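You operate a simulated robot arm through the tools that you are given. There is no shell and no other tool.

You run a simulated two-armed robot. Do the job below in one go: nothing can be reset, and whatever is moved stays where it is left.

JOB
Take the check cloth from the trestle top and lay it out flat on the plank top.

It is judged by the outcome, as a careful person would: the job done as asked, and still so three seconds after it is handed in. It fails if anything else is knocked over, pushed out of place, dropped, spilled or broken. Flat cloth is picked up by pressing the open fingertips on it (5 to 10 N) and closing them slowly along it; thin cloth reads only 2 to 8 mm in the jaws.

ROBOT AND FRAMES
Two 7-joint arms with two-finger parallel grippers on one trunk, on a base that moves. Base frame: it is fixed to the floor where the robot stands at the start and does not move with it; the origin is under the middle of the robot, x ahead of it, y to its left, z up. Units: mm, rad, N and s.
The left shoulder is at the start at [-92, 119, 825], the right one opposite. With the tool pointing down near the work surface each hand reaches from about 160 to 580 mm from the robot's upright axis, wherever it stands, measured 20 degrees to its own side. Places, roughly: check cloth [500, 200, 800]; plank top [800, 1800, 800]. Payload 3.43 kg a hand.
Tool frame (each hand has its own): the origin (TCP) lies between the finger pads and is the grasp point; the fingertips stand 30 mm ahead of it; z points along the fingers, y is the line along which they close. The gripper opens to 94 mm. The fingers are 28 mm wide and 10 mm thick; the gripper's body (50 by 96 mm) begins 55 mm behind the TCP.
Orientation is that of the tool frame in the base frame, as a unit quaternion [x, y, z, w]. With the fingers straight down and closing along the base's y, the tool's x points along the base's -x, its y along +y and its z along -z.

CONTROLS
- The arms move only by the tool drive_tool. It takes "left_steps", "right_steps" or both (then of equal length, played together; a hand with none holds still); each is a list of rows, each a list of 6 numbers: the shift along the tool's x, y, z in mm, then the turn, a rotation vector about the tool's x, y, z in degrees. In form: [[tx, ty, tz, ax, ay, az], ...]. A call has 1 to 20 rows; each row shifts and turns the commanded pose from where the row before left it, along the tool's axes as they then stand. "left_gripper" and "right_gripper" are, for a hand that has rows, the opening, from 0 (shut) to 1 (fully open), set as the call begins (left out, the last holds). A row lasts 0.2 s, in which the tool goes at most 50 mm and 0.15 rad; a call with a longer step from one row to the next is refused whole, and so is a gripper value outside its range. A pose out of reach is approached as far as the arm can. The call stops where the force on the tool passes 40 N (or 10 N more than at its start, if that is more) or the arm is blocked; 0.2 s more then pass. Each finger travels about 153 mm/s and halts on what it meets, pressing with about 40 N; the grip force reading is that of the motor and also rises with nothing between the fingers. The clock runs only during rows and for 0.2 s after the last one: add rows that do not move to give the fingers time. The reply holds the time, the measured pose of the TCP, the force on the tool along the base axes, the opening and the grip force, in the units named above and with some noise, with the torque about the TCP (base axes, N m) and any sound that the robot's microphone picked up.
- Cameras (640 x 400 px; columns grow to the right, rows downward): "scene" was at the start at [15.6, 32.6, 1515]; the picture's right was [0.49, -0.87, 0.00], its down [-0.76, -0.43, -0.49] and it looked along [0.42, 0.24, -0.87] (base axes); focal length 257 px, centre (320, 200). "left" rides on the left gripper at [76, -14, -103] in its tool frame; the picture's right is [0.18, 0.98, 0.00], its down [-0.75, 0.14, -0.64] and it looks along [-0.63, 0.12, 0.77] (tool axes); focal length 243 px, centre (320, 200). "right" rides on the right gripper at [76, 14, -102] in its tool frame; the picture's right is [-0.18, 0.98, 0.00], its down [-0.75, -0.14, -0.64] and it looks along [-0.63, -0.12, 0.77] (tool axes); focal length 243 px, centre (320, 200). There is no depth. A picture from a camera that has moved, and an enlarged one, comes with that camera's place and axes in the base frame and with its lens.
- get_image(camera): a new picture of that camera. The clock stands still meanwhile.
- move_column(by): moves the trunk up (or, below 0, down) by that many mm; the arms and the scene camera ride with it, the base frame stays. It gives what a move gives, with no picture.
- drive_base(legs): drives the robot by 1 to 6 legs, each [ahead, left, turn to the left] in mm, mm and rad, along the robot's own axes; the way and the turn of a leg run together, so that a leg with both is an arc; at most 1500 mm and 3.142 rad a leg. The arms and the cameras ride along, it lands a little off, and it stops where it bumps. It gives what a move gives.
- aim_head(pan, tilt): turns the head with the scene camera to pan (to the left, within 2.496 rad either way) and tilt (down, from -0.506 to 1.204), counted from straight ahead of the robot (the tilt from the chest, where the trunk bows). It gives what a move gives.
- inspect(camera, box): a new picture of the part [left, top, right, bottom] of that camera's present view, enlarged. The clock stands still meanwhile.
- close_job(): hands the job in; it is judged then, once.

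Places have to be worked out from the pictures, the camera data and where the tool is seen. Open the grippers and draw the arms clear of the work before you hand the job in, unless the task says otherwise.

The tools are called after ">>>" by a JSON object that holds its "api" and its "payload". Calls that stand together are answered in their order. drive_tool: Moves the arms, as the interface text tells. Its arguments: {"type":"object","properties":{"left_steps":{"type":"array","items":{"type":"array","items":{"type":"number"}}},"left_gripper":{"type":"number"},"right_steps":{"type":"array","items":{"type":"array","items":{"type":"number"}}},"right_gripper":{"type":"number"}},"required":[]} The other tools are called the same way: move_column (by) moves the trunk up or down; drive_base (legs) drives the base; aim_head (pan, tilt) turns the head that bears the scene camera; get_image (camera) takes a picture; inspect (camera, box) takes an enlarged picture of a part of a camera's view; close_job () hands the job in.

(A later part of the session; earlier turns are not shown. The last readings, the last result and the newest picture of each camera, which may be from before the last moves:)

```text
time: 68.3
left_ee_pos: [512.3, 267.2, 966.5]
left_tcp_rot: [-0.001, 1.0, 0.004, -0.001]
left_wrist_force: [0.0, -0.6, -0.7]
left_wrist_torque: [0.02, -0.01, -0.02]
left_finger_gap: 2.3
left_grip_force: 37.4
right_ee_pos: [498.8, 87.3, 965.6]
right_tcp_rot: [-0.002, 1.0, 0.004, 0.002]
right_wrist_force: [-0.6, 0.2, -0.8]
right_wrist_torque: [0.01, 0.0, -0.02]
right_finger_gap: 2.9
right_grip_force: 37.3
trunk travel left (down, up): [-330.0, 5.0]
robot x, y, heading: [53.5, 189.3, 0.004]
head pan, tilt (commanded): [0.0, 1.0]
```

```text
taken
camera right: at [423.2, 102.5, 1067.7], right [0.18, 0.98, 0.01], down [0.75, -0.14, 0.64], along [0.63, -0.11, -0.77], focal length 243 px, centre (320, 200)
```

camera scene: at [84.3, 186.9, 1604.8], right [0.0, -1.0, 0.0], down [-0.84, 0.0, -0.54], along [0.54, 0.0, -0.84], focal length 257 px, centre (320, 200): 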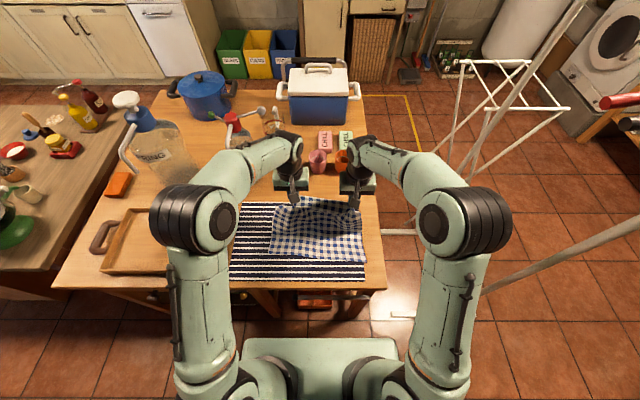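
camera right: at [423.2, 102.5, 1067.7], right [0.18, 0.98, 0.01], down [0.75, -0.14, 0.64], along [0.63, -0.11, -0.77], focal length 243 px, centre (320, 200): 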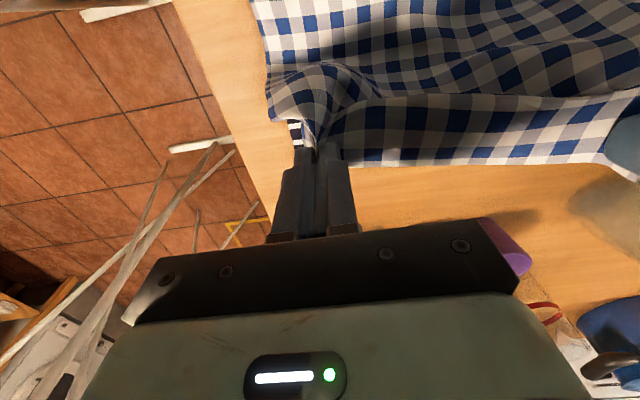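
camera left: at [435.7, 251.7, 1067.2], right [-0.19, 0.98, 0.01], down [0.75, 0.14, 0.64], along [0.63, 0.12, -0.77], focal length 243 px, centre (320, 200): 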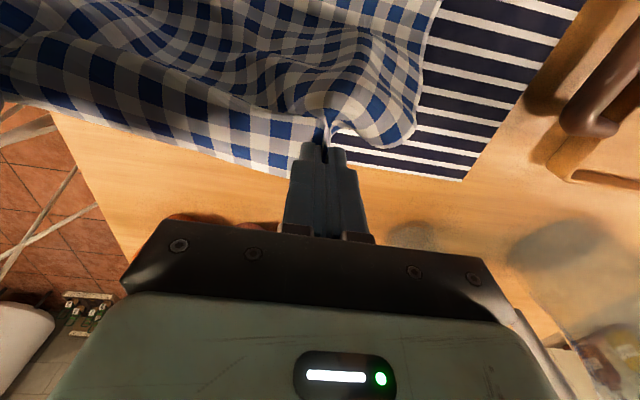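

The cloth peels cleanly and the striped cloth lies as before. I continue up and back.

>>> {"api": "drive_tool", "payload": {"left_steps": [[7, 0, -9, 0, 0, 0], [7, 0, -9, 0, 0, 0], [7, 0, -9, 0, 0, 0], [7, 0, -9, 0, 0, 0], [7, 0, -9, 0, 0, 0], [7, 0, -9, 0, 0, 0], [7, 0, -10, 0, 0, 0], [7, 0, -10, 0, 0, 0], [7, 0, -10, 0, 0, 0], [7, 0, -10, 0, 0, 0], [7, 0, -10, 0, 0, 0], [7, 0, -10, 0, 0, 0], [7, 0, -10, 0, 0, 0], [7, 0, -10, 0, 0, 0]], "right_steps": [[7, 0, -9, 0, 0, 0], [7, 0, -9, 0, 0, 0], [7, 0, -9, 0, 0, 0], [7, 0, -9, 0, 0, 0], [7, 0, -9, 0, 0, 0], [7, 0, -9, 0, 0, 0], [6, 0, -10, 0, 0, 0], [6, 0, -10, 0, 0, 0], [6, 0, -10, 0, 0, 0], [6, 0, -10, 0, 0, 0], [6, 0, -10, 0, 0, 0], [6, 0, -10, 0, 0, 0], [6, 0, -10, 0, 0, 0], [5, 0, -10, 0, 0, 0]]}}

>>> {"api": "get_image", "payload": {"camera": "scene"}}

>>> {"api": "get_image", "payload": {"camera": "left"}}

>>> {"api": "get_image", "payload": {"camera": "right"}}

```text
time: 71.3
left_ee_pos: [414.7, 264.3, 1100.4]
left_tcp_rot: [-0.001, 1.0, 0.003, 0.0]
left_wrist_force: [0.2, -0.3, -1.1]
left_wrist_torque: [0.01, -0.01, 0.01]
left_finger_gap: 2.6
left_grip_force: 37.1
right_ee_pos: [408.1, 86.9, 1101.8]
right_tcp_rot: [-0.002, 1.0, 0.003, 0.001]
right_wrist_force: [0.3, 0.1, -1.1]
right_wrist_torque: [-0.01, 0.0, -0.01]
right_finger_gap: 2.7
right_grip_force: 37.5
trunk travel left (down, up): [-330.0, 5.0]
robot x, y, heading: [56.7, 186.7, 0.001]
head pan, tilt (commanded): [0.0, 1.0]
```

```text
taken
camera scene: at [84.4, 186.9, 1604.8], right [0.0, -1.0, 0.0], down [-0.84, 0.0, -0.54], along [0.54, 0.0, -0.84], focal length 257 px, centre (320, 200)
```

scene: 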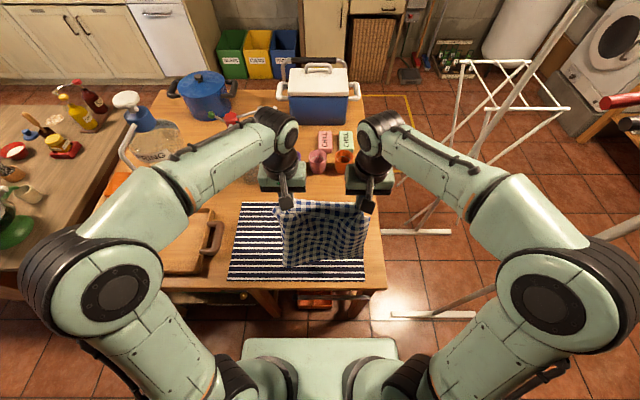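

```text
taken
camera left: at [338.0, 249.8, 1202.4], right [-0.19, 0.98, 0.01], down [0.75, 0.14, 0.64], along [0.63, 0.12, -0.77], focal length 243 px, centre (320, 200)
```

left: 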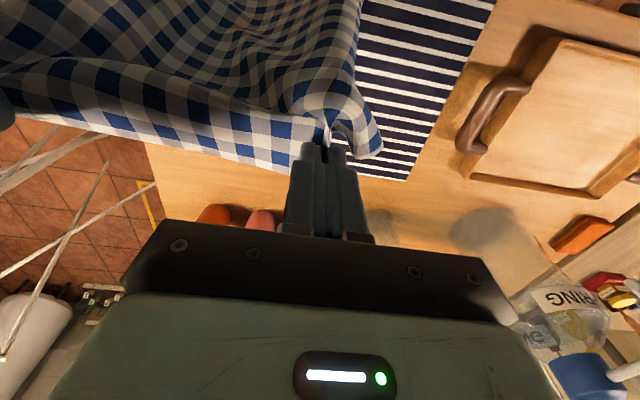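

```text
taken
camera right: at [333.1, 101.6, 1202.7], right [0.18, 0.98, 0.01], down [0.75, -0.14, 0.64], along [0.63, -0.11, -0.77], focal length 243 px, centre (320, 200)
```

right: 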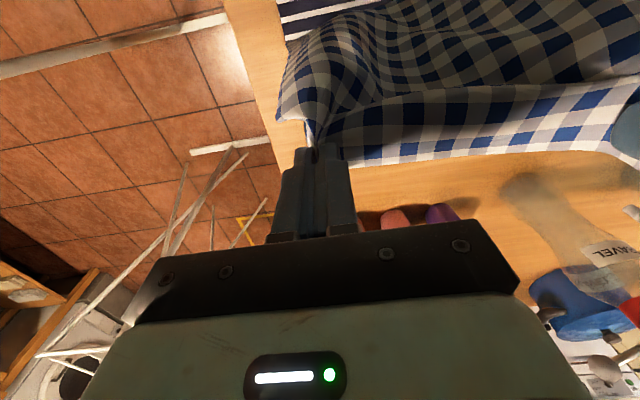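

Almost the whole cloth hangs free. I lift straight up another 110 mm so it clears everything.

>>> {"api": "drive_tool", "payload": {"left_steps": [[2, 0, -10, 0, 0, 0], [2, 0, -10, 0, 0, 0], [2, 0, -12, 0, 0, 0], [2, 0, -12, 0, 0, 0], [0, 0, -12, 0, 0, 0], [0, 0, -12, 0, 0, 0], [0, 0, -12, 0, 0, 0], [0, 0, -12, 0, 0, 0], [0, 0, -12, 0, 0, 0], [0, 0, 0, 0, 0, 0]], "right_steps": [[0, 0, -10, 0, 0, 0], [0, 0, -10, 0, 0, 0], [0, 0, -12, 0, 0, 0], [0, 0, -12, 0, 0, 0], [0, 0, -12, 0, 0, 0], [0, 0, -12, 0, 0, 0], [0, 0, -12, 0, 0, 0], [0, 0, -12, 0, 0, 0], [0, 0, -12, 0, 0, 0], [0, 0, 0, 0, 0, 0]]}}

>>> {"api": "get_image", "payload": {"camera": "scene"}}

>>> {"api": "get_image", "payload": {"camera": "left"}}

>>> {"api": "get_image", "payload": {"camera": "right"}}

```text
time: 73.5
left_ee_pos: [406.0, 266.1, 1204.6]
left_tcp_rot: [-0.001, 1.0, 0.004, 0.0]
left_wrist_force: [0.7, 0.0, -0.4]
left_wrist_torque: [-0.03, 0.0, -0.01]
left_finger_gap: 2.4
left_grip_force: 37.2
right_ee_pos: [408.4, 86.7, 1201.8]
right_tcp_rot: [-0.002, 1.0, 0.002, 0.0]
right_wrist_force: [-0.4, -1.4, -0.1]
right_wrist_torque: [-0.01, 0.02, -0.03]
right_finger_gap: 2.6
right_grip_force: 36.8
trunk travel left (down, up): [-330.0, 5.0]
robot x, y, heading: [59.0, 186.2, 0.001]
head pan, tilt (commanded): [0.0, 1.0]
```

```text
taken
camera scene: at [84.9, 186.9, 1604.8], right [0.0, -1.0, 0.0], down [-0.84, 0.0, -0.54], along [0.54, 0.0, -0.84], focal length 257 px, centre (320, 200)
```

scene: 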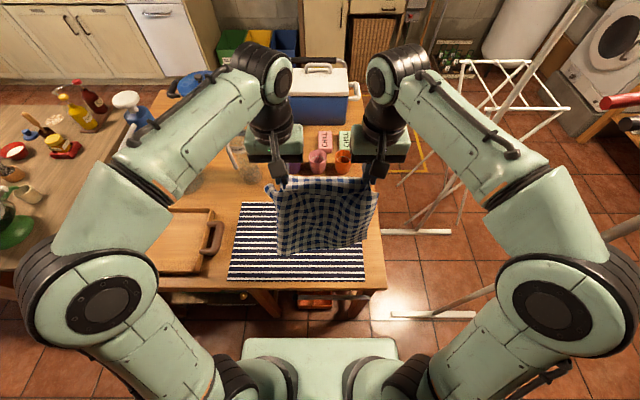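

```text
taken
camera left: at [330.3, 249.7, 1306.8], right [-0.19, 0.98, 0.01], down [0.75, 0.14, 0.64], along [0.63, 0.12, -0.77], focal length 243 px, centre (320, 200)
```

left: 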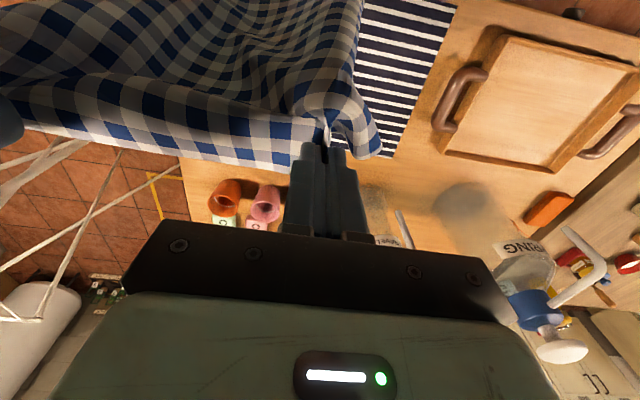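

```text
taken
camera right: at [333.3, 100.7, 1305.8], right [0.18, 0.98, 0.01], down [0.75, -0.14, 0.64], along [0.63, -0.11, -0.77], focal length 243 px, centre (320, 200)
```

right: 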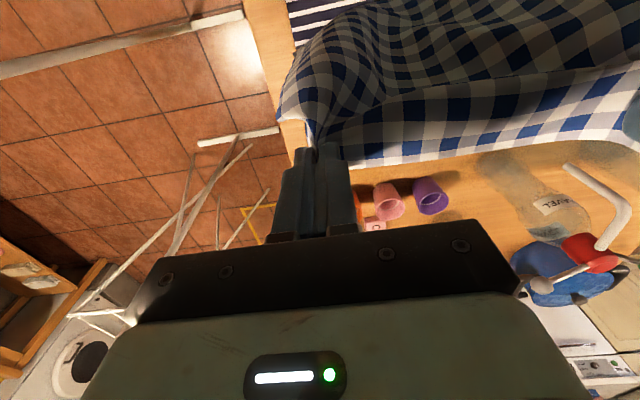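

The check cloth hangs free and only it was lifted; the striped cloth is still at its place. I back off 150 mm and drive left along the aisle to the plank table.

>>> {"api": "drive_base", "payload": {"legs": [[-150, 0, 0]]}}

>>> {"api": "aim_head", "payload": {"pan": 0.9, "tilt": 0.7}}

>>> {"api": "get_image", "payload": {"camera": "scene"}}

```text
time: 74.9
left_ee_pos: [257.3, 263.7, 1205.8]
left_tcp_rot: [0.0, 1.0, 0.003, 0.0]
left_wrist_force: [-0.1, -0.3, 0.2]
left_wrist_torque: [0.0, -0.05, 0.02]
left_finger_gap: 2.7
left_grip_force: 37.0
right_ee_pos: [259.0, 84.1, 1202.7]
right_tcp_rot: [0.0, 1.0, 0.003, 0.0]
right_wrist_force: [-0.3, -0.2, 0.8]
right_wrist_torque: [-0.01, -0.05, 0.0]
right_finger_gap: 2.5
right_grip_force: 37.5
trunk travel left (down, up): [-330.0, 5.0]
robot x, y, heading: [-91.6, 187.3, -0.002]
head pan, tilt (commanded): [0.0, 1.0]
```

```text
time: 76.1
left_ee_pos: [257.7, 263.6, 1204.1]
left_tcp_rot: [0.0, 1.0, 0.003, 0.0]
left_wrist_force: [1.1, -0.2, -0.3]
left_wrist_torque: [0.04, -0.02, 0.01]
left_finger_gap: 2.2
left_grip_force: 37.0
right_ee_pos: [258.1, 84.9, 1202.5]
right_tcp_rot: [0.0, 1.0, 0.003, 0.0]
right_wrist_force: [0.2, 0.6, -0.1]
right_wrist_torque: [-0.03, 0.0, 0.0]
right_finger_gap: 2.5
right_grip_force: 37.2
trunk travel left (down, up): [-330.0, 5.0]
robot x, y, heading: [-89.5, 187.2, -0.002]
head pan, tilt (commanded): [0.901, 0.7]
```

```text
taken
camera scene: at [-82.0, 253.1, 1628.1], right [0.78, -0.62, 0.0], down [-0.4, -0.5, -0.76], along [0.48, 0.6, -0.64], focal length 257 px, centre (320, 200)
```

scene: 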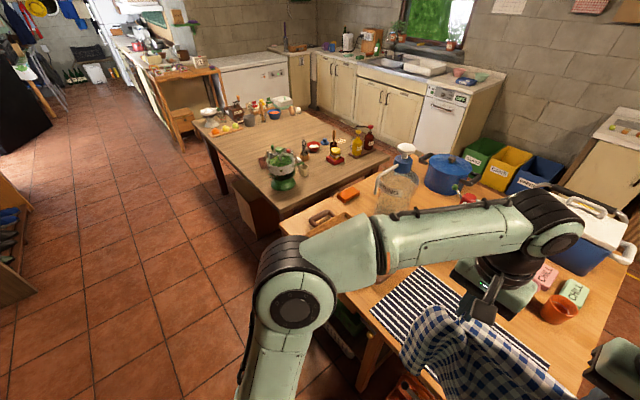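

The aisle is clear. I drive left 1480 mm with the cloth hanging.

>>> {"api": "drive_base", "payload": {"legs": [[0, 740, 0], [0, 740, 0]]}}

>>> {"api": "aim_head", "payload": {"pan": 0.0, "tilt": 0.85}}

>>> {"api": "get_image", "payload": {"camera": "scene"}}

>>> {"api": "get_image", "payload": {"camera": "left"}}

>>> {"api": "get_image", "payload": {"camera": "right"}}

```text
time: 89.5
left_ee_pos: [278.8, 1734.4, 1204.0]
left_tcp_rot: [0.013, 1.0, 0.004, 0.0]
left_wrist_force: [0.0, 0.4, -0.9]
left_wrist_torque: [0.04, 0.01, 0.01]
left_finger_gap: 2.9
left_grip_force: 37.5
right_ee_pos: [275.5, 1556.2, 1202.6]
right_tcp_rot: [0.012, 1.0, 0.004, 0.0]
right_wrist_force: [1.0, -0.1, -0.2]
right_wrist_torque: [0.01, 0.02, 0.0]
right_finger_gap: 2.4
right_grip_force: 37.6
trunk travel left (down, up): [-330.0, 5.0]
robot x, y, heading: [-72.8, 1669.1, -0.03]
head pan, tilt (commanded): [0.901, 0.7]
```

```text
time: 90.8
left_ee_pos: [278.1, 1735.0, 1204.6]
left_tcp_rot: [0.012, 1.0, 0.003, -0.001]
left_wrist_force: [-0.5, -0.1, -0.4]
left_wrist_torque: [0.01, 0.0, 0.01]
left_finger_gap: 2.6
left_grip_force: 37.6
right_ee_pos: [274.8, 1555.9, 1202.6]
right_tcp_rot: [0.012, 1.0, 0.002, 0.0]
right_wrist_force: [0.0, 0.5, -0.1]
right_wrist_torque: [-0.02, 0.02, 0.01]
right_finger_gap: 2.3
right_grip_force: 37.1
trunk travel left (down, up): [-330.0, 5.0]
robot x, y, heading: [-71.9, 1664.6, -0.03]
head pan, tilt (commanded): [0.0, 0.85]
```

```text
taken
camera scene: at [-37.6, 1665.0, 1615.9], right [-0.02, -1.0, 0.0], down [-0.75, 0.02, -0.66], along [0.66, -0.02, -0.75], focal length 257 px, centre (320, 200)
```

scene: 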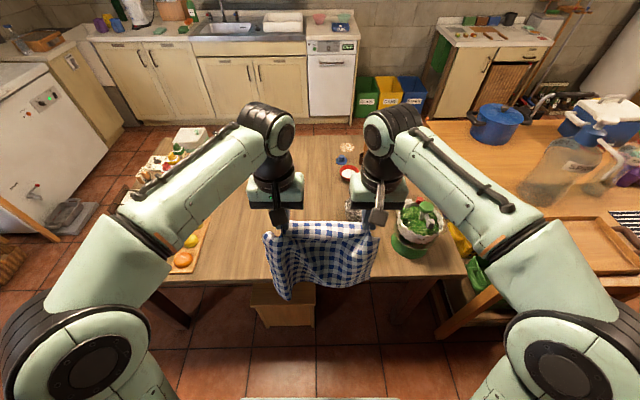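

```text
taken
camera left: at [201.1, 1721.4, 1306.5], right [-0.16, 0.99, 0.01], down [0.76, 0.12, 0.64], along [0.63, 0.11, -0.77], focal length 243 px, centre (320, 200)
```

left: 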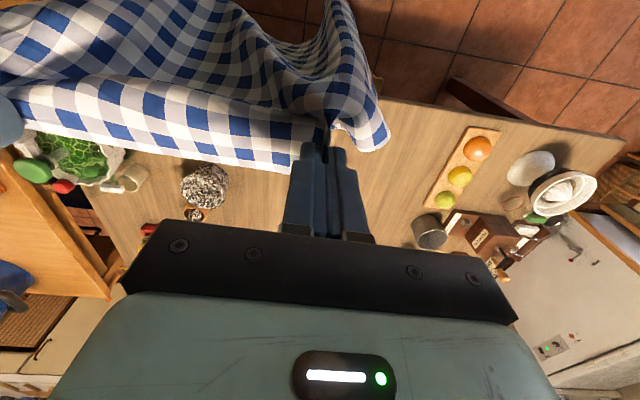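

```text
taken
camera right: at [200.1, 1572.4, 1305.6], right [0.21, 0.98, 0.01], down [0.75, -0.16, 0.64], along [0.63, -0.13, -0.77], focal length 243 px, centre (320, 200)
```

right: 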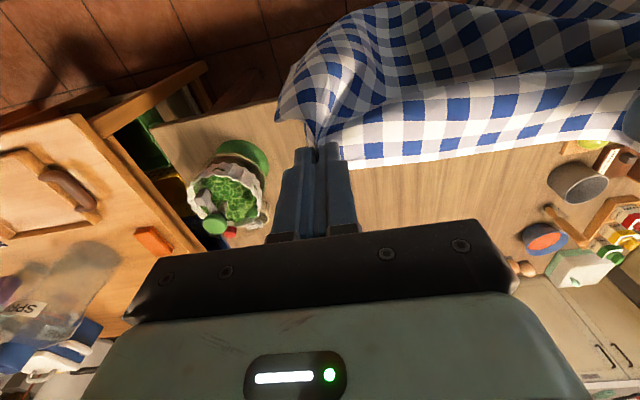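

From comparing two views the plank top is lower, z≈735, with its near edge at x≈356 and free space about y 1400–2080. I straighten the heading, shift left 60 mm, then drive ahead 170 mm.

>>> {"api": "drive_base", "payload": {"legs": [[0, 60, 0.03]]}}

>>> {"api": "drive_base", "payload": {"legs": [[170, 0, 0]]}}

>>> {"api": "get_image", "payload": {"camera": "scene"}}

>>> {"api": "get_image", "payload": {"camera": "left"}}

>>> {"api": "get_image", "payload": {"camera": "right"}}

```text
time: 92.0
left_ee_pos: [276.3, 1803.6, 1205.0]
left_tcp_rot: [-0.002, 1.0, 0.003, 0.0]
left_wrist_force: [0.1, 0.1, -0.8]
left_wrist_torque: [0.01, -0.01, 0.02]
left_finger_gap: 2.7
left_grip_force: 37.2
right_ee_pos: [277.7, 1626.1, 1203.2]
right_tcp_rot: [-0.002, 1.0, 0.003, 0.001]
right_wrist_force: [-0.5, -0.4, -0.3]
right_wrist_torque: [-0.03, 0.0, 0.0]
right_finger_gap: 2.4
right_grip_force: 37.2
trunk travel left (down, up): [-330.0, 5.0]
robot x, y, heading: [-72.3, 1727.3, 0.008]
head pan, tilt (commanded): [0.0, 0.85]
```

```text
time: 93.4
left_ee_pos: [443.4, 1803.2, 1205.3]
left_tcp_rot: [-0.001, 1.0, 0.004, 0.001]
left_wrist_force: [-0.1, 0.2, -0.1]
left_wrist_torque: [-0.01, 0.0, -0.03]
left_finger_gap: 2.5
left_grip_force: 36.6
right_ee_pos: [444.9, 1624.2, 1203.0]
right_tcp_rot: [0.0, 1.0, 0.004, 0.0]
right_wrist_force: [-0.2, 0.5, -0.4]
right_wrist_torque: [-0.02, 0.04, 0.0]
right_finger_gap: 2.4
right_grip_force: 37.1
trunk travel left (down, up): [-330.0, 5.0]
robot x, y, heading: [95.6, 1726.3, 0.001]
head pan, tilt (commanded): [0.0, 0.85]
```

```text
taken
camera scene: at [129.3, 1725.8, 1615.6], right [0.0, -1.0, 0.0], down [-0.75, 0.0, -0.66], along [0.66, 0.0, -0.75], focal length 257 px, centre (320, 200)
```

scene: 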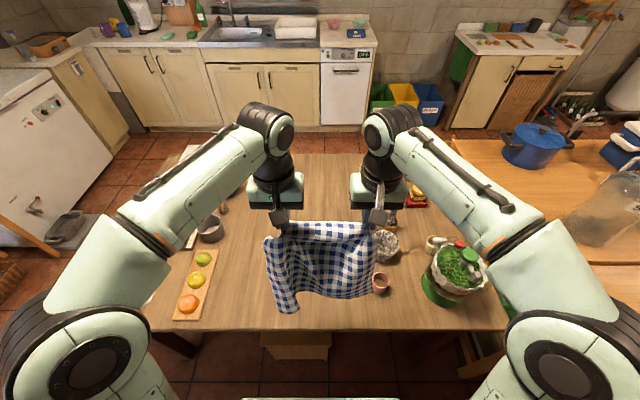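

```text
taken
camera left: at [366.3, 1787.9, 1306.3], right [-0.18, 0.98, 0.01], down [0.75, 0.14, 0.64], along [0.63, 0.12, -0.77], focal length 243 px, centre (320, 200)
```

left: 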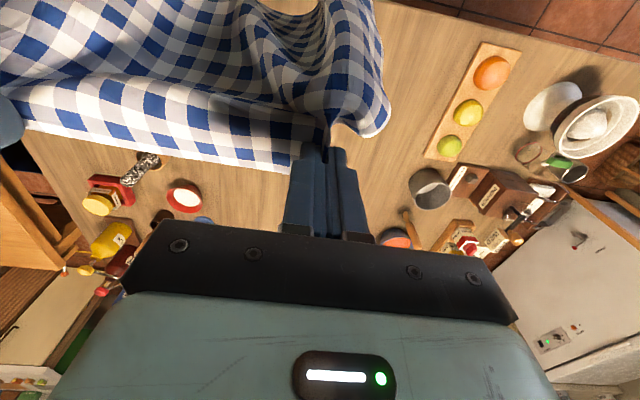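

```text
taken
camera right: at [369.1, 1638.9, 1305.3], right [0.18, 0.98, 0.01], down [0.75, -0.15, 0.64], along [0.63, -0.11, -0.77], focal length 243 px, centre (320, 200)
```

right: 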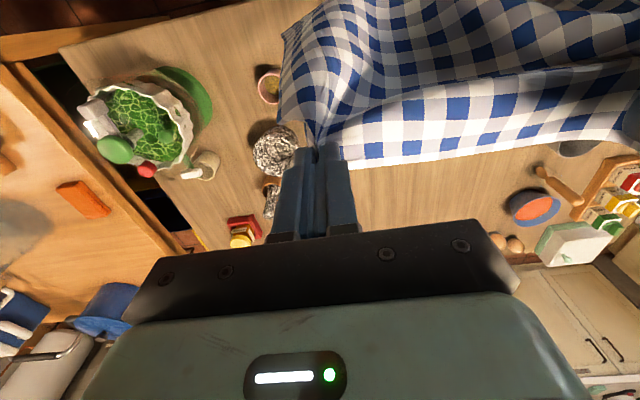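

I spot a small cup at about [490, 1512] and a foil ball at [640, 1480] near the right side, and the fruit board at y>2090, so I shift another 90 mm left to centre in the free space, then lower the trunk 65 mm for reach.

>>> {"api": "drive_base", "payload": {"legs": [[0, 90, 0]]}}

>>> {"api": "move_column", "payload": {"by": -65}}

>>> {"api": "aim_head", "payload": {"pan": 0.0, "tilt": 1.0}}

>>> {"api": "get_image", "payload": {"camera": "scene"}}

>>> {"api": "get_image", "payload": {"camera": "left"}}

>>> {"api": "get_image", "payload": {"camera": "right"}}

```text
time: 94.9
left_ee_pos: [443.7, 1893.5, 1204.6]
left_tcp_rot: [0.001, 1.0, 0.004, 0.001]
left_wrist_force: [0.6, -0.5, 0.2]
left_wrist_torque: [-0.01, 0.02, 0.01]
left_finger_gap: 2.4
left_grip_force: 37.2
right_ee_pos: [445.1, 1714.2, 1203.7]
right_tcp_rot: [0.0, 1.0, 0.003, 0.0]
right_wrist_force: [-0.4, 0.0, -0.2]
right_wrist_torque: [-0.01, 0.0, -0.03]
right_finger_gap: 2.5
right_grip_force: 36.8
trunk travel left (down, up): [-330.0, 5.0]
robot x, y, heading: [93.8, 1815.6, -0.002]
head pan, tilt (commanded): [0.0, 0.85]
```

```text
time: 95.9
left_ee_pos: [443.1, 1895.0, 1140.1]
left_tcp_rot: [0.0, 1.0, 0.003, 0.001]
left_wrist_force: [0.1, 0.4, 0.5]
left_wrist_torque: [0.0, 0.0, 0.0]
left_finger_gap: 2.2
left_grip_force: 36.8
right_ee_pos: [444.2, 1714.2, 1139.4]
right_tcp_rot: [-0.001, 1.0, 0.004, 0.001]
right_wrist_force: [0.2, 0.1, -0.6]
right_wrist_torque: [0.06, -0.02, 0.0]
right_finger_gap: 2.5
right_grip_force: 37.5
trunk travel left (down, up): [-265.0, 70.0]
robot x, y, heading: [98.0, 1818.6, -0.004]
head pan, tilt (commanded): [0.0, 0.85]
```

```text
time: 96.6
left_ee_pos: [443.1, 1895.0, 1139.6]
left_tcp_rot: [0.001, 1.0, 0.003, 0.0]
left_wrist_force: [-0.2, 0.2, 0.6]
left_wrist_torque: [0.01, 0.01, 0.0]
left_finger_gap: 2.7
left_grip_force: 37.1
right_ee_pos: [444.7, 1713.6, 1138.3]
right_tcp_rot: [0.0, 1.0, 0.002, 0.0]
right_wrist_force: [0.7, 0.8, -0.1]
right_wrist_torque: [0.0, -0.03, 0.0]
right_finger_gap: 2.5
right_grip_force: 37.4
trunk travel left (down, up): [-265.0, 70.0]
robot x, y, heading: [94.3, 1814.2, 0.0]
head pan, tilt (commanded): [0.0, 1.0]
```

```text
taken
camera scene: at [122.4, 1817.2, 1535.0], right [0.0, -1.0, 0.0], down [-0.84, 0.0, -0.54], along [0.54, 0.0, -0.84], focal length 257 px, centre (320, 200)
```

scene: 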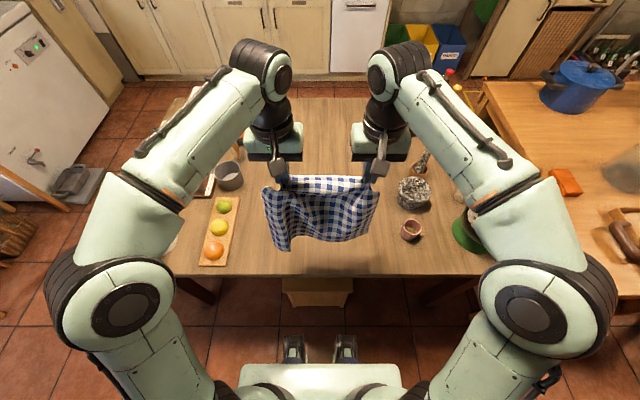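

```text
taken
camera left: at [367.1, 1879.0, 1241.6], right [-0.18, 0.98, 0.01], down [0.75, 0.14, 0.64], along [0.63, 0.12, -0.77], focal length 243 px, centre (320, 200)
```

left: 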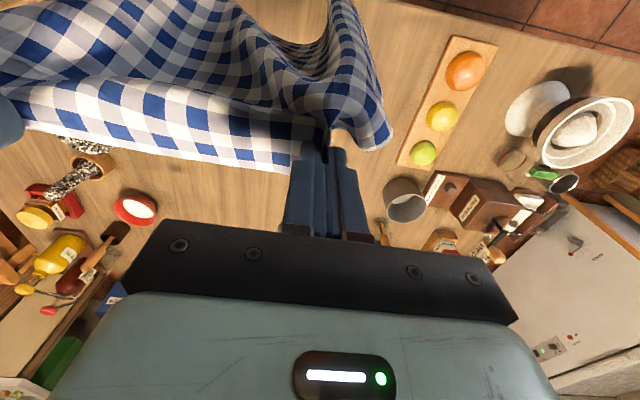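

```text
taken
camera right: at [369.8, 1730.0, 1240.7], right [0.18, 0.98, 0.01], down [0.75, -0.15, 0.64], along [0.63, -0.11, -0.77], focal length 243 px, centre (320, 200)
```

right: 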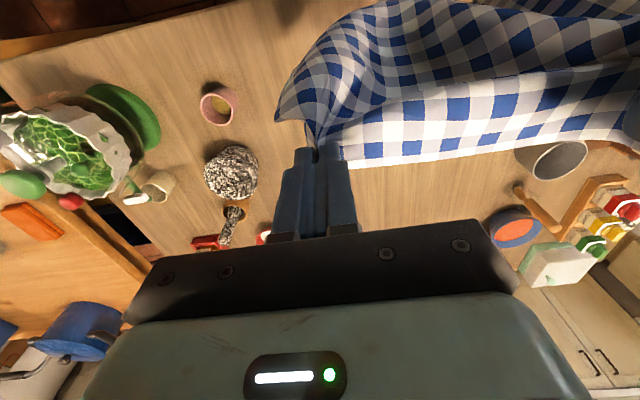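

Hands are centred at y≈1804 over free table. I lower 110 mm, slightly forward, and look at the hanging edge.

>>> {"api": "drive_tool", "payload": {"left_steps": [[-2, 0, 11, 0, 0, 0], [-2, 0, 11, 0, 0, 0], [-2, 0, 11, 0, 0, 0], [-2, 0, 11, 0, 0, 0], [-2, 0, 11, 0, 0, 0], [-2, 0, 11, 0, 0, 0], [-2, 0, 11, 0, 0, 0], [0, 0, 11, 0, 0, 0], [0, 0, 11, 0, 0, 0], [0, 0, 11, 0, 0, 0]], "right_steps": [[-2, 0, 11, 0, 0, 0], [-2, 0, 11, 0, 0, 0], [-2, 0, 11, 0, 0, 0], [-2, 0, 11, 0, 0, 0], [-2, 0, 11, 0, 0, 0], [-2, 0, 11, 0, 0, 0], [-2, 0, 11, 0, 0, 0], [0, 0, 11, 0, 0, 0], [0, 0, 11, 0, 0, 0], [0, 0, 11, 0, 0, 0]]}}

>>> {"api": "inspect", "payload": {"camera": "scene", "box": [200, 140, 440, 290]}}

```text
time: 98.8
left_ee_pos: [458.1, 1895.8, 1028.9]
left_tcp_rot: [-0.001, 1.0, 0.003, 0.0]
left_wrist_force: [0.6, -1.0, -0.8]
left_wrist_torque: [0.01, -0.02, 0.0]
left_finger_gap: 2.5
left_grip_force: 37.4
right_ee_pos: [457.6, 1715.0, 1025.7]
right_tcp_rot: [0.001, 1.0, 0.002, 0.0]
right_wrist_force: [-0.5, 0.1, -0.3]
right_wrist_torque: [0.01, -0.02, 0.02]
right_finger_gap: 2.4
right_grip_force: 36.7
trunk travel left (down, up): [-265.0, 70.0]
robot x, y, heading: [91.9, 1819.2, 0.002]
head pan, tilt (commanded): [0.0, 1.0]
```

```text
2.67 times, centred on (320, 215) of scene
camera zoom: at [122.5, 1817.2, 1535.0], right [0.0, -1.0, 0.0], down [-0.84, 0.0, -0.54], along [0.54, 0.0, -0.84], focal length 685 px, centre (320, 160)
```

zoom: 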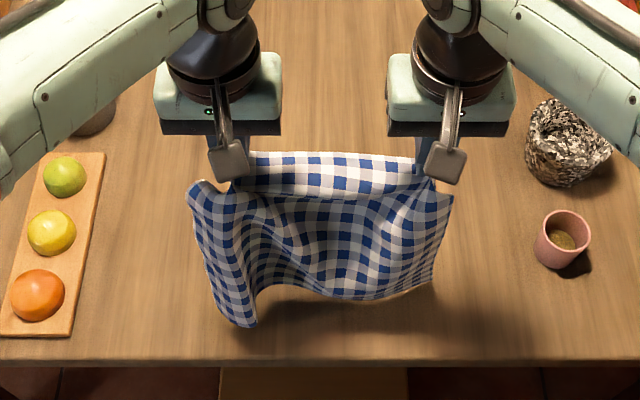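

The hem hangs just above the table at x≈390–420. I shift 18 mm back for reach margin, then lower with a forward slope so the near edge lands first and the cloth lays out forward.

>>> {"api": "drive_tool", "payload": {"left_steps": [[9, 0, 0, 0, 0, 0], [9, 0, 0, 0, 0, 0], [0, 0, 8, 0, 0, 0], [0, 0, 8, 0, 0, 0], [-3, 0, 8, 0, 0, 0], [-4, 0, 8, 0, 0, 0], [-4, 0, 8, 0, 0, 0], [-4, 0, 8, 0, 0, 0]], "right_steps": [[9, 0, 0, 0, 0, 0], [9, 0, 0, 0, 0, 0], [0, 0, 8, 0, 0, 0], [0, 0, 8, 0, 0, 0], [-3, 0, 8, 0, 0, 0], [-4, 0, 8, 0, 0, 0], [-4, 0, 8, 0, 0, 0], [-4, 0, 8, 0, 0, 0]]}}

>>> {"api": "inspect", "payload": {"camera": "scene", "box": [200, 140, 440, 290]}}

```text
time: 100.6
left_ee_pos: [455.6, 1896.8, 983.7]
left_tcp_rot: [0.001, 1.0, 0.004, 0.0]
left_wrist_force: [-0.4, -0.6, 0.1]
left_wrist_torque: [-0.03, 0.03, -0.01]
left_finger_gap: 2.3
left_grip_force: 37.2
right_ee_pos: [457.3, 1715.6, 980.1]
right_tcp_rot: [0.001, 1.0, 0.003, 0.0]
right_wrist_force: [0.0, -0.6, -0.2]
right_wrist_torque: [0.01, 0.0, -0.02]
right_finger_gap: 2.2
right_grip_force: 37.3
trunk travel left (down, up): [-265.0, 70.0]
robot x, y, heading: [95.1, 1821.3, 0.001]
head pan, tilt (commanded): [0.0, 1.0]
```

```text
2.67 times, centred on (320, 215) of scene
camera zoom: at [122.7, 1817.2, 1535.0], right [0.0, -1.0, 0.0], down [-0.84, 0.0, -0.54], along [0.54, 0.0, -0.84], focal length 685 px, centre (320, 160)
```

zoom: 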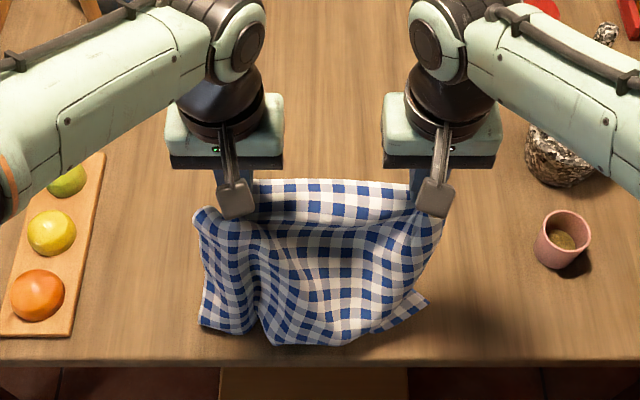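

The hem has landed at x≈376–430 and spreads nicely. I continue forward and down.

>>> {"api": "drive_tool", "payload": {"left_steps": [[-7, 0, 7, 0, 0, 0], [-7, 0, 7, 0, 0, 0], [-7, 0, 7, 0, 0, 0], [-7, 0, 7, 0, 0, 0], [-7, 0, 7, 0, 0, 0], [-7, 0, 7, 0, 0, 0], [-7, 0, 7, 0, 0, 0], [-7, 0, 7, 0, 0, 0]], "right_steps": [[-7, 0, 7, 0, 0, 0], [-7, 0, 7, 0, 0, 0], [-7, 0, 7, 0, 0, 0], [-7, 0, 7, 0, 0, 0], [-7, 0, 7, 0, 0, 0], [-7, 0, 7, 0, 0, 0], [-7, 0, 7, 0, 0, 0], [-7, 0, 7, 0, 0, 0]]}}

>>> {"api": "inspect", "payload": {"camera": "scene", "box": [200, 140, 440, 290]}}

```text
time: 102.4
left_ee_pos: [511.8, 1895.8, 924.6]
left_tcp_rot: [-0.001, 1.0, 0.003, 0.001]
left_wrist_force: [0.7, 1.1, -0.7]
left_wrist_torque: [0.05, 0.04, -0.03]
left_finger_gap: 2.2
left_grip_force: 36.9
right_ee_pos: [512.0, 1716.5, 922.6]
right_tcp_rot: [0.0, 1.0, 0.003, 0.001]
right_wrist_force: [0.3, 0.4, -0.3]
right_wrist_torque: [-0.05, 0.05, -0.02]
right_finger_gap: 2.5
right_grip_force: 37.4
trunk travel left (down, up): [-265.0, 70.0]
robot x, y, heading: [96.4, 1819.3, -0.005]
head pan, tilt (commanded): [0.0, 1.0]
```

```text
2.67 times, centred on (320, 215) of scene
camera zoom: at [122.9, 1817.2, 1535.0], right [0.0, -1.0, 0.0], down [-0.84, 0.0, -0.54], along [0.54, 0.0, -0.84], focal length 685 px, centre (320, 160)
```

zoom: 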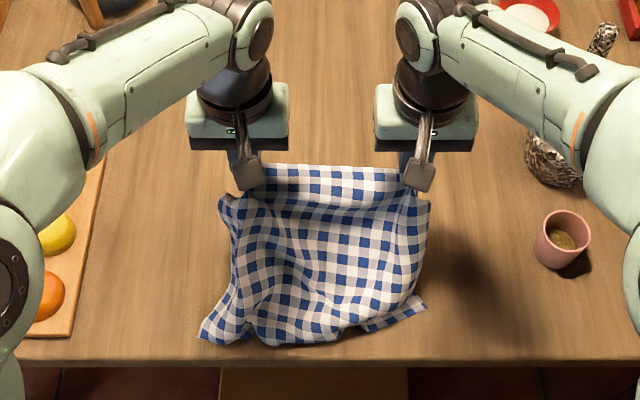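

The cloth lays out forward well. I continue on toward the table surface.

>>> {"api": "drive_tool", "payload": {"left_steps": [[-7, 0, 7, 0, 0, 0], [-7, 0, 7, 0, 0, 0], [-7, 0, 7, 0, 0, 0], [-7, 0, 7, 0, 0, 0], [-7, 0, 7, 0, 0, 0], [-7, 0, 7, 0, 0, 0], [-7, 0, 7, 0, 0, 0], [-7, 0, 7, 0, 0, 0], [-7, 0, 7, 0, 0, 0], [-7, 0, 7, 0, 0, 0], [-7, 0, 7, 0, 0, 0], [-7, 0, 7, 0, 0, 0]], "right_steps": [[-7, 0, 7, 0, 0, 0], [-7, 0, 7, 0, 0, 0], [-7, 0, 7, 0, 0, 0], [-7, 0, 7, 0, 0, 0], [-7, 0, 7, 0, 0, 0], [-7, 0, 7, 0, 0, 0], [-7, 0, 7, 0, 0, 0], [-7, 0, 7, 0, 0, 0], [-7, 0, 7, 0, 0, 0], [-7, 0, 7, 0, 0, 0], [-7, 0, 7, 0, 0, 0], [-7, 0, 7, 0, 0, 0]]}}

>>> {"api": "inspect", "payload": {"camera": "scene", "box": [200, 140, 440, 290]}}

>>> {"api": "get_image", "payload": {"camera": "left"}}

>>> {"api": "get_image", "payload": {"camera": "right"}}

```text
time: 105.0
left_ee_pos: [595.2, 1895.7, 842.1]
left_tcp_rot: [0.0, 1.0, 0.003, 0.0]
left_wrist_force: [0.5, -0.8, -0.2]
left_wrist_torque: [0.01, -0.01, 0.02]
left_finger_gap: 2.6
left_grip_force: 36.9
right_ee_pos: [597.5, 1716.3, 839.8]
right_tcp_rot: [0.001, 1.0, 0.003, 0.0]
right_wrist_force: [1.2, -0.7, 0.0]
right_wrist_torque: [0.02, 0.0, -0.01]
right_finger_gap: 2.6
right_grip_force: 36.9
trunk travel left (down, up): [-265.0, 70.0]
robot x, y, heading: [98.1, 1816.4, -0.002]
head pan, tilt (commanded): [0.0, 1.0]
```

```text
2.67 times, centred on (320, 215) of scene
camera zoom: at [122.8, 1817.1, 1535.0], right [0.0, -1.0, 0.0], down [-0.84, 0.0, -0.54], along [0.54, 0.0, -0.84], focal length 685 px, centre (320, 160)
```

zoom: 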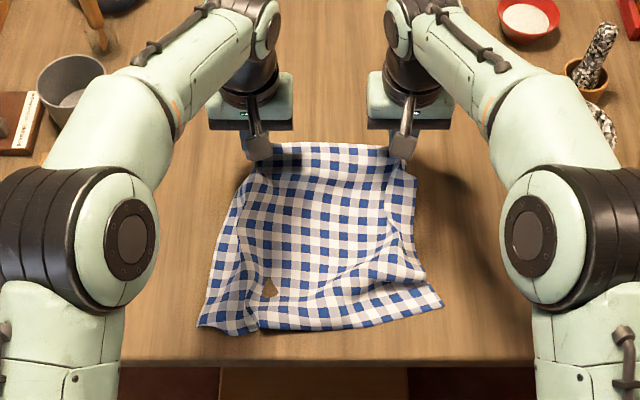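

```text
taken
camera left: at [518.6, 1880.4, 943.3], right [-0.18, 0.98, 0.01], down [0.75, 0.14, 0.64], along [0.63, 0.12, -0.77], focal length 243 px, centre (320, 200)
```

left: 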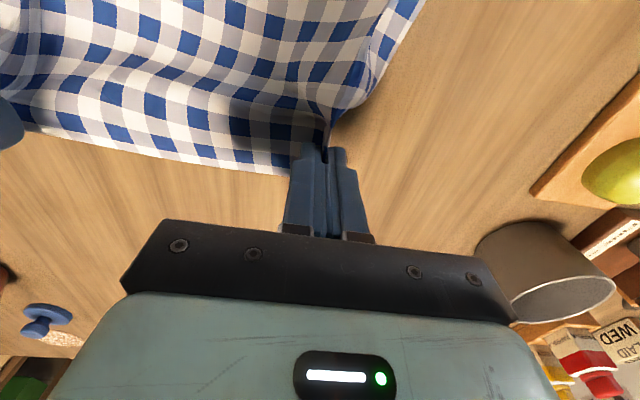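

```text
taken
camera right: at [522.5, 1731.0, 942.7], right [0.19, 0.98, 0.01], down [0.75, -0.15, 0.64], along [0.63, -0.11, -0.77], focal length 243 px, centre (320, 200)
```

right: 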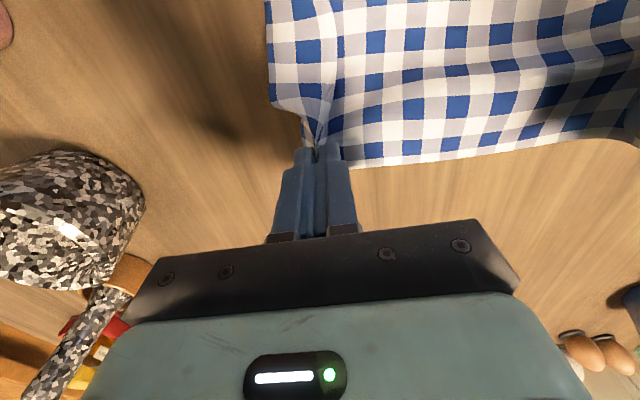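

Nearly flat already; hem spans y≈1670–1961. I continue to the surface, ending about x≈645.

>>> {"api": "drive_tool", "payload": {"left_steps": [[-7, 0, 7, 0, 0, 0], [-7, 0, 7, 0, 0, 0], [-7, 0, 7, 0, 0, 0], [-7, 0, 7, 0, 0, 0], [-7, 0, 7, 0, 0, 0], [-7, 0, 7, 0, 0, 0], [-6, 0, 7, 0, 0, 0], [0, 0, 6, 0, 0, 0], [0, 0, 0, 0, 0, 0]], "right_steps": [[-7, 0, 7, 0, 0, 0], [-7, 0, 7, 0, 0, 0], [-7, 0, 7, 0, 0, 0], [-7, 0, 7, 0, 0, 0], [-7, 0, 7, 0, 0, 0], [-7, 0, 7, 0, 0, 0], [-6, 0, 7, 0, 0, 0], [0, 0, 6, 0, 0, 0], [0, 0, 0, 0, 0, 0]]}}

>>> {"api": "inspect", "payload": {"camera": "scene", "box": [200, 140, 440, 290]}}

>>> {"api": "get_image", "payload": {"camera": "left"}}

>>> {"api": "get_image", "payload": {"camera": "right"}}

```text
time: 107.0
left_ee_pos: [643.0, 1895.0, 792.3]
left_tcp_rot: [0.001, 1.0, 0.003, 0.007]
left_wrist_force: [6.2, -2.0, 26.7]
left_wrist_torque: [-0.05, -0.33, 0.01]
left_finger_gap: 2.5
left_grip_force: 37.1
right_ee_pos: [643.2, 1717.5, 790.9]
right_tcp_rot: [0.001, 1.0, 0.004, 0.006]
right_wrist_force: [-2.6, -0.3, 31.1]
right_wrist_torque: [-0.06, 0.45, -0.07]
right_finger_gap: 2.5
right_grip_force: 37.4
trunk travel left (down, up): [-265.0, 70.0]
robot x, y, heading: [94.6, 1817.6, 0.002]
head pan, tilt (commanded): [0.0, 1.0]
```

```text
2.67 times, centred on (320, 215) of scene
camera zoom: at [117.5, 1817.1, 1535.6], right [0.0, -1.0, 0.0], down [-0.84, 0.0, -0.54], along [0.54, 0.0, -0.84], focal length 685 px, centre (320, 160)
```

zoom: 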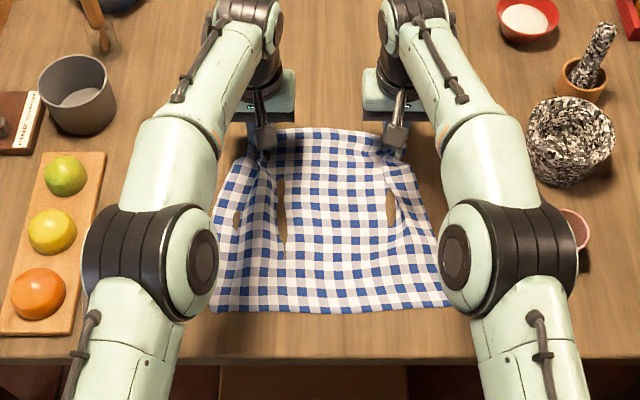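

```text
taken
camera left: at [564.3, 1880.4, 893.0], right [-0.18, 0.98, 0.0], down [0.75, 0.14, 0.65], along [0.64, 0.12, -0.76], focal length 243 px, centre (320, 200)
```

left: 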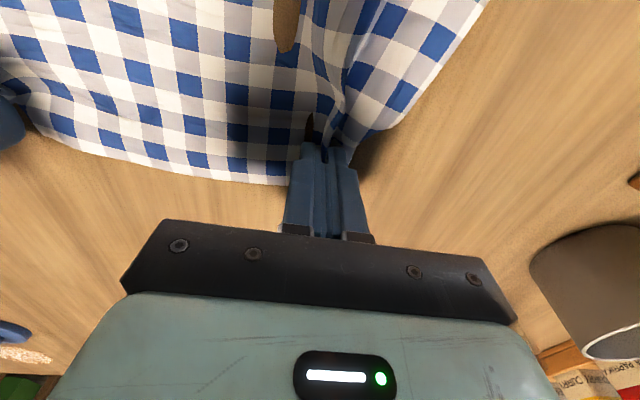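

```text
taken
camera right: at [567.7, 1731.9, 893.5], right [0.19, 0.98, 0.01], down [0.75, -0.15, 0.65], along [0.64, -0.11, -0.76], focal length 243 px, centre (320, 200)
```

right: 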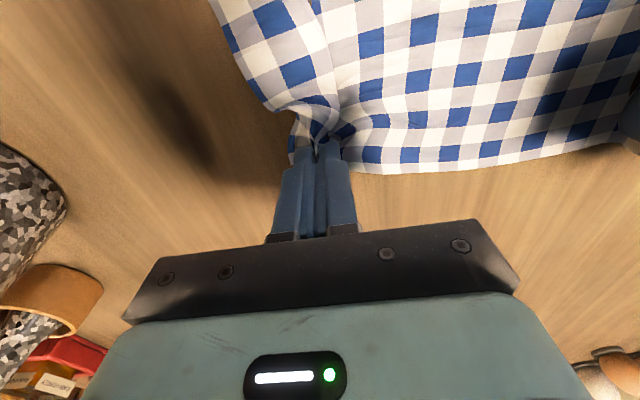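

Contact came earlier: the plank surface is at z≈762 and both press ~30 N. I raise 4 mm to ease, and pull forward a few mm to take out slack.

>>> {"api": "drive_tool", "payload": {"left_steps": [[0, 0, -2, 0, 0, 0], [0, 0, -2.5, 0, 0, 0], [0, 0, 0, 0, 0, 0]], "right_steps": [[0, 0, -2, 0, 0, 0], [0, 0, -2.5, 0, 0, 0], [0, 0, 0, 0, 0, 0]]}}

```text
time: 107.8
left_ee_pos: [641.6, 1896.3, 793.1]
left_tcp_rot: [0.001, 1.0, 0.003, 0.001]
left_wrist_force: [3.0, -4.2, 19.0]
left_wrist_torque: [-0.11, -0.23, -0.02]
left_finger_gap: 2.4
left_grip_force: 37.4
right_ee_pos: [643.5, 1716.5, 792.1]
right_tcp_rot: [0.001, 1.0, 0.004, 0.003]
right_wrist_force: [4.2, 3.3, 22.4]
right_wrist_torque: [0.05, 0.07, -0.06]
right_finger_gap: 2.3
right_grip_force: 37.0
trunk travel left (down, up): [-265.0, 70.0]
robot x, y, heading: [93.2, 1817.4, 0.004]
head pan, tilt (commanded): [0.0, 1.0]
```

Still about 20 N; I raise 2.5 mm more, then pull forward slowly.

>>> {"api": "drive_tool", "payload": {"left_steps": [[0, 0, -2.5, 0, 0, 0], [-3, 0, 0, 0, 0, 0], [-3, 0, 0, 0, 0, 0], [-3, 0, 0, 0, 0, 0], [0, 0, 0, 0, 0, 0]], "right_steps": [[0, 0, -2.5, 0, 0, 0], [-3, 0, 0, 0, 0, 0], [-3, 0, 0, 0, 0, 0], [-3, 0, 0, 0, 0, 0], [0, 0, 0, 0, 0, 0]]}}

>>> {"api": "get_image", "payload": {"camera": "scene"}}

>>> {"api": "inspect", "payload": {"camera": "scene", "box": [240, 160, 420, 280]}}

```text
time: 109.0
left_ee_pos: [646.6, 1896.1, 793.6]
left_tcp_rot: [0.0, 1.0, 0.003, 0.001]
left_wrist_force: [-0.3, -0.8, 0.1]
left_wrist_torque: [-0.04, 0.02, 0.02]
left_finger_gap: 2.7
left_grip_force: 37.3
left hand out of reach, approached as far as the arm can: row 4
right_ee_pos: [650.9, 1717.5, 791.6]
right_tcp_rot: [0.0, 1.0, 0.003, 0.0]
right_wrist_force: [-3.1, 1.1, 8.2]
right_wrist_torque: [0.02, 0.12, -0.03]
right_finger_gap: 2.4
right_grip_force: 36.7
trunk travel left (down, up): [-265.0, 70.0]
robot x, y, heading: [94.2, 1819.8, -0.003]
head pan, tilt (commanded): [0.0, 1.0]
```

```text
taken
camera scene: at [121.3, 1817.3, 1535.0], right [0.0, -1.0, 0.0], down [-0.84, 0.0, -0.54], along [0.54, 0.0, -0.84], focal length 257 px, centre (320, 200)
```

scene: 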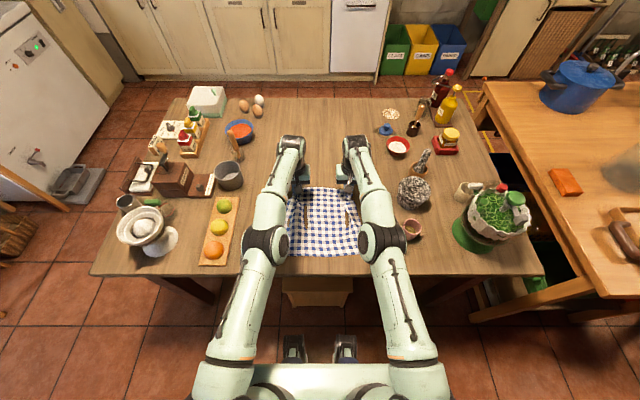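

```text
3.33 times, centred on (330, 220) of scene
camera zoom: at [121.3, 1817.3, 1535.0], right [0.0, -1.0, 0.0], down [-0.84, 0.0, -0.54], along [0.54, 0.0, -0.84], focal length 856 px, centre (287, 133)
```

zoom: 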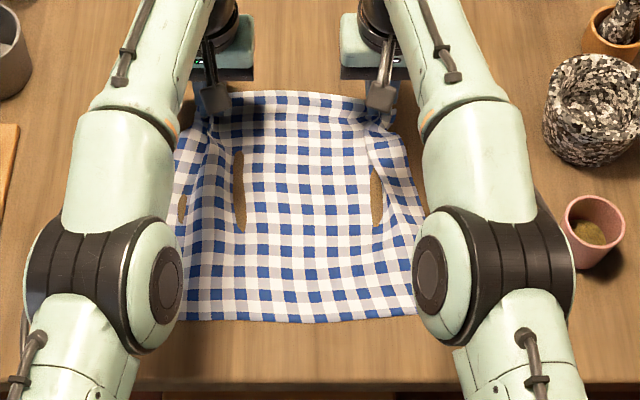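

The cloth is laid out with two pleats from the pinches. I now open both grippers slowly while pressing lightly, the reverse of the gathering, so the pleats get spread out.

>>> {"api": "drive_tool", "payload": {"left_steps": [[0, 0, 0.8, 0, 0, 0], [0, 0, 0, 0, 0, 0]], "right_steps": [[0, 0, -0.3, 0, 0, 0], [0, 0, 0, 0, 0, 0]], "left_gripper": 0.08, "right_gripper": 0.08}}

>>> {"api": "drive_tool", "payload": {"left_steps": [[0, 0, 0, 0, 0, 0]], "right_steps": [[0, 0, 0, 0, 0, 0]], "left_gripper": 0.16, "right_gripper": 0.16}}

>>> {"api": "inspect", "payload": {"camera": "right", "box": [160, 60, 480, 260]}}

>>> {"api": "inspect", "payload": {"camera": "left", "box": [160, 60, 480, 260]}}

```text
time: 109.6
left_ee_pos: [647.5, 1897.2, 794.7]
left_tcp_rot: [0.001, 1.0, 0.003, 0.001]
left_wrist_force: [-0.5, 0.1, 0.9]
left_wrist_torque: [-0.03, -0.01, -0.03]
left_finger_gap: 7.5
left_grip_force: 0.1
right_ee_pos: [650.6, 1717.2, 791.7]
right_tcp_rot: [0.001, 1.0, 0.003, 0.001]
right_wrist_force: [-0.8, -0.6, 5.0]
right_wrist_torque: [-0.03, 0.06, -0.01]
right_finger_gap: 7.1
right_grip_force: 0.0
trunk travel left (down, up): [-265.0, 70.0]
robot x, y, heading: [95.5, 1816.6, -0.0]
head pan, tilt (commanded): [0.0, 1.0]
```

```text
time: 110.0
left_ee_pos: [646.7, 1897.2, 793.5]
left_tcp_rot: [0.001, 1.0, 0.003, 0.0]
left_wrist_force: [-0.2, 0.2, -0.4]
left_wrist_torque: [-0.01, -0.04, -0.04]
left_finger_gap: 14.9
left_grip_force: 0.0
right_ee_pos: [651.3, 1715.0, 791.1]
right_tcp_rot: [0.0, 1.0, 0.002, 0.001]
right_wrist_force: [0.3, 0.5, 4.3]
right_wrist_torque: [-0.02, 0.06, 0.02]
right_finger_gap: 14.8
right_grip_force: 0.1
trunk travel left (down, up): [-265.0, 70.0]
robot x, y, heading: [95.1, 1815.3, 0.0]
head pan, tilt (commanded): [0.0, 1.0]
```

```text
2.00 times, centred on (320, 160) of right
camera zoom: at [575.4, 1731.6, 894.6], right [0.18, 0.98, 0.01], down [0.75, -0.15, 0.64], along [0.63, -0.11, -0.77], focal length 485 px, centre (320, 280)
```

zoom: 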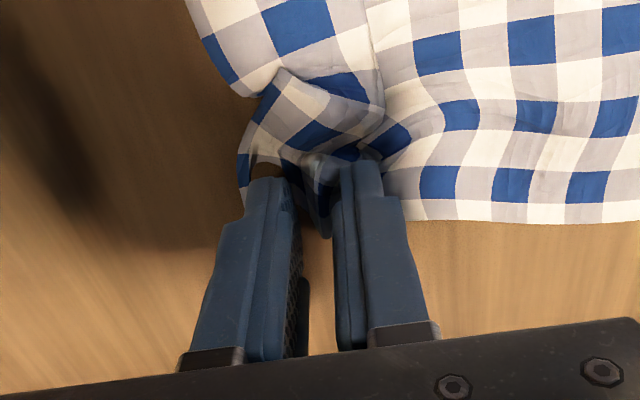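

```text
2.00 times, centred on (320, 160) of left
camera zoom: at [570.9, 1881.9, 895.3], right [-0.18, 0.98, 0.01], down [0.75, 0.14, 0.64], along [0.63, 0.12, -0.77], focal length 485 px, centre (320, 280)
```

zoom: 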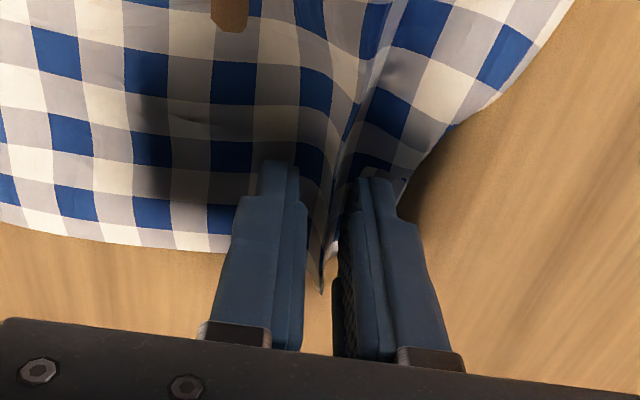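

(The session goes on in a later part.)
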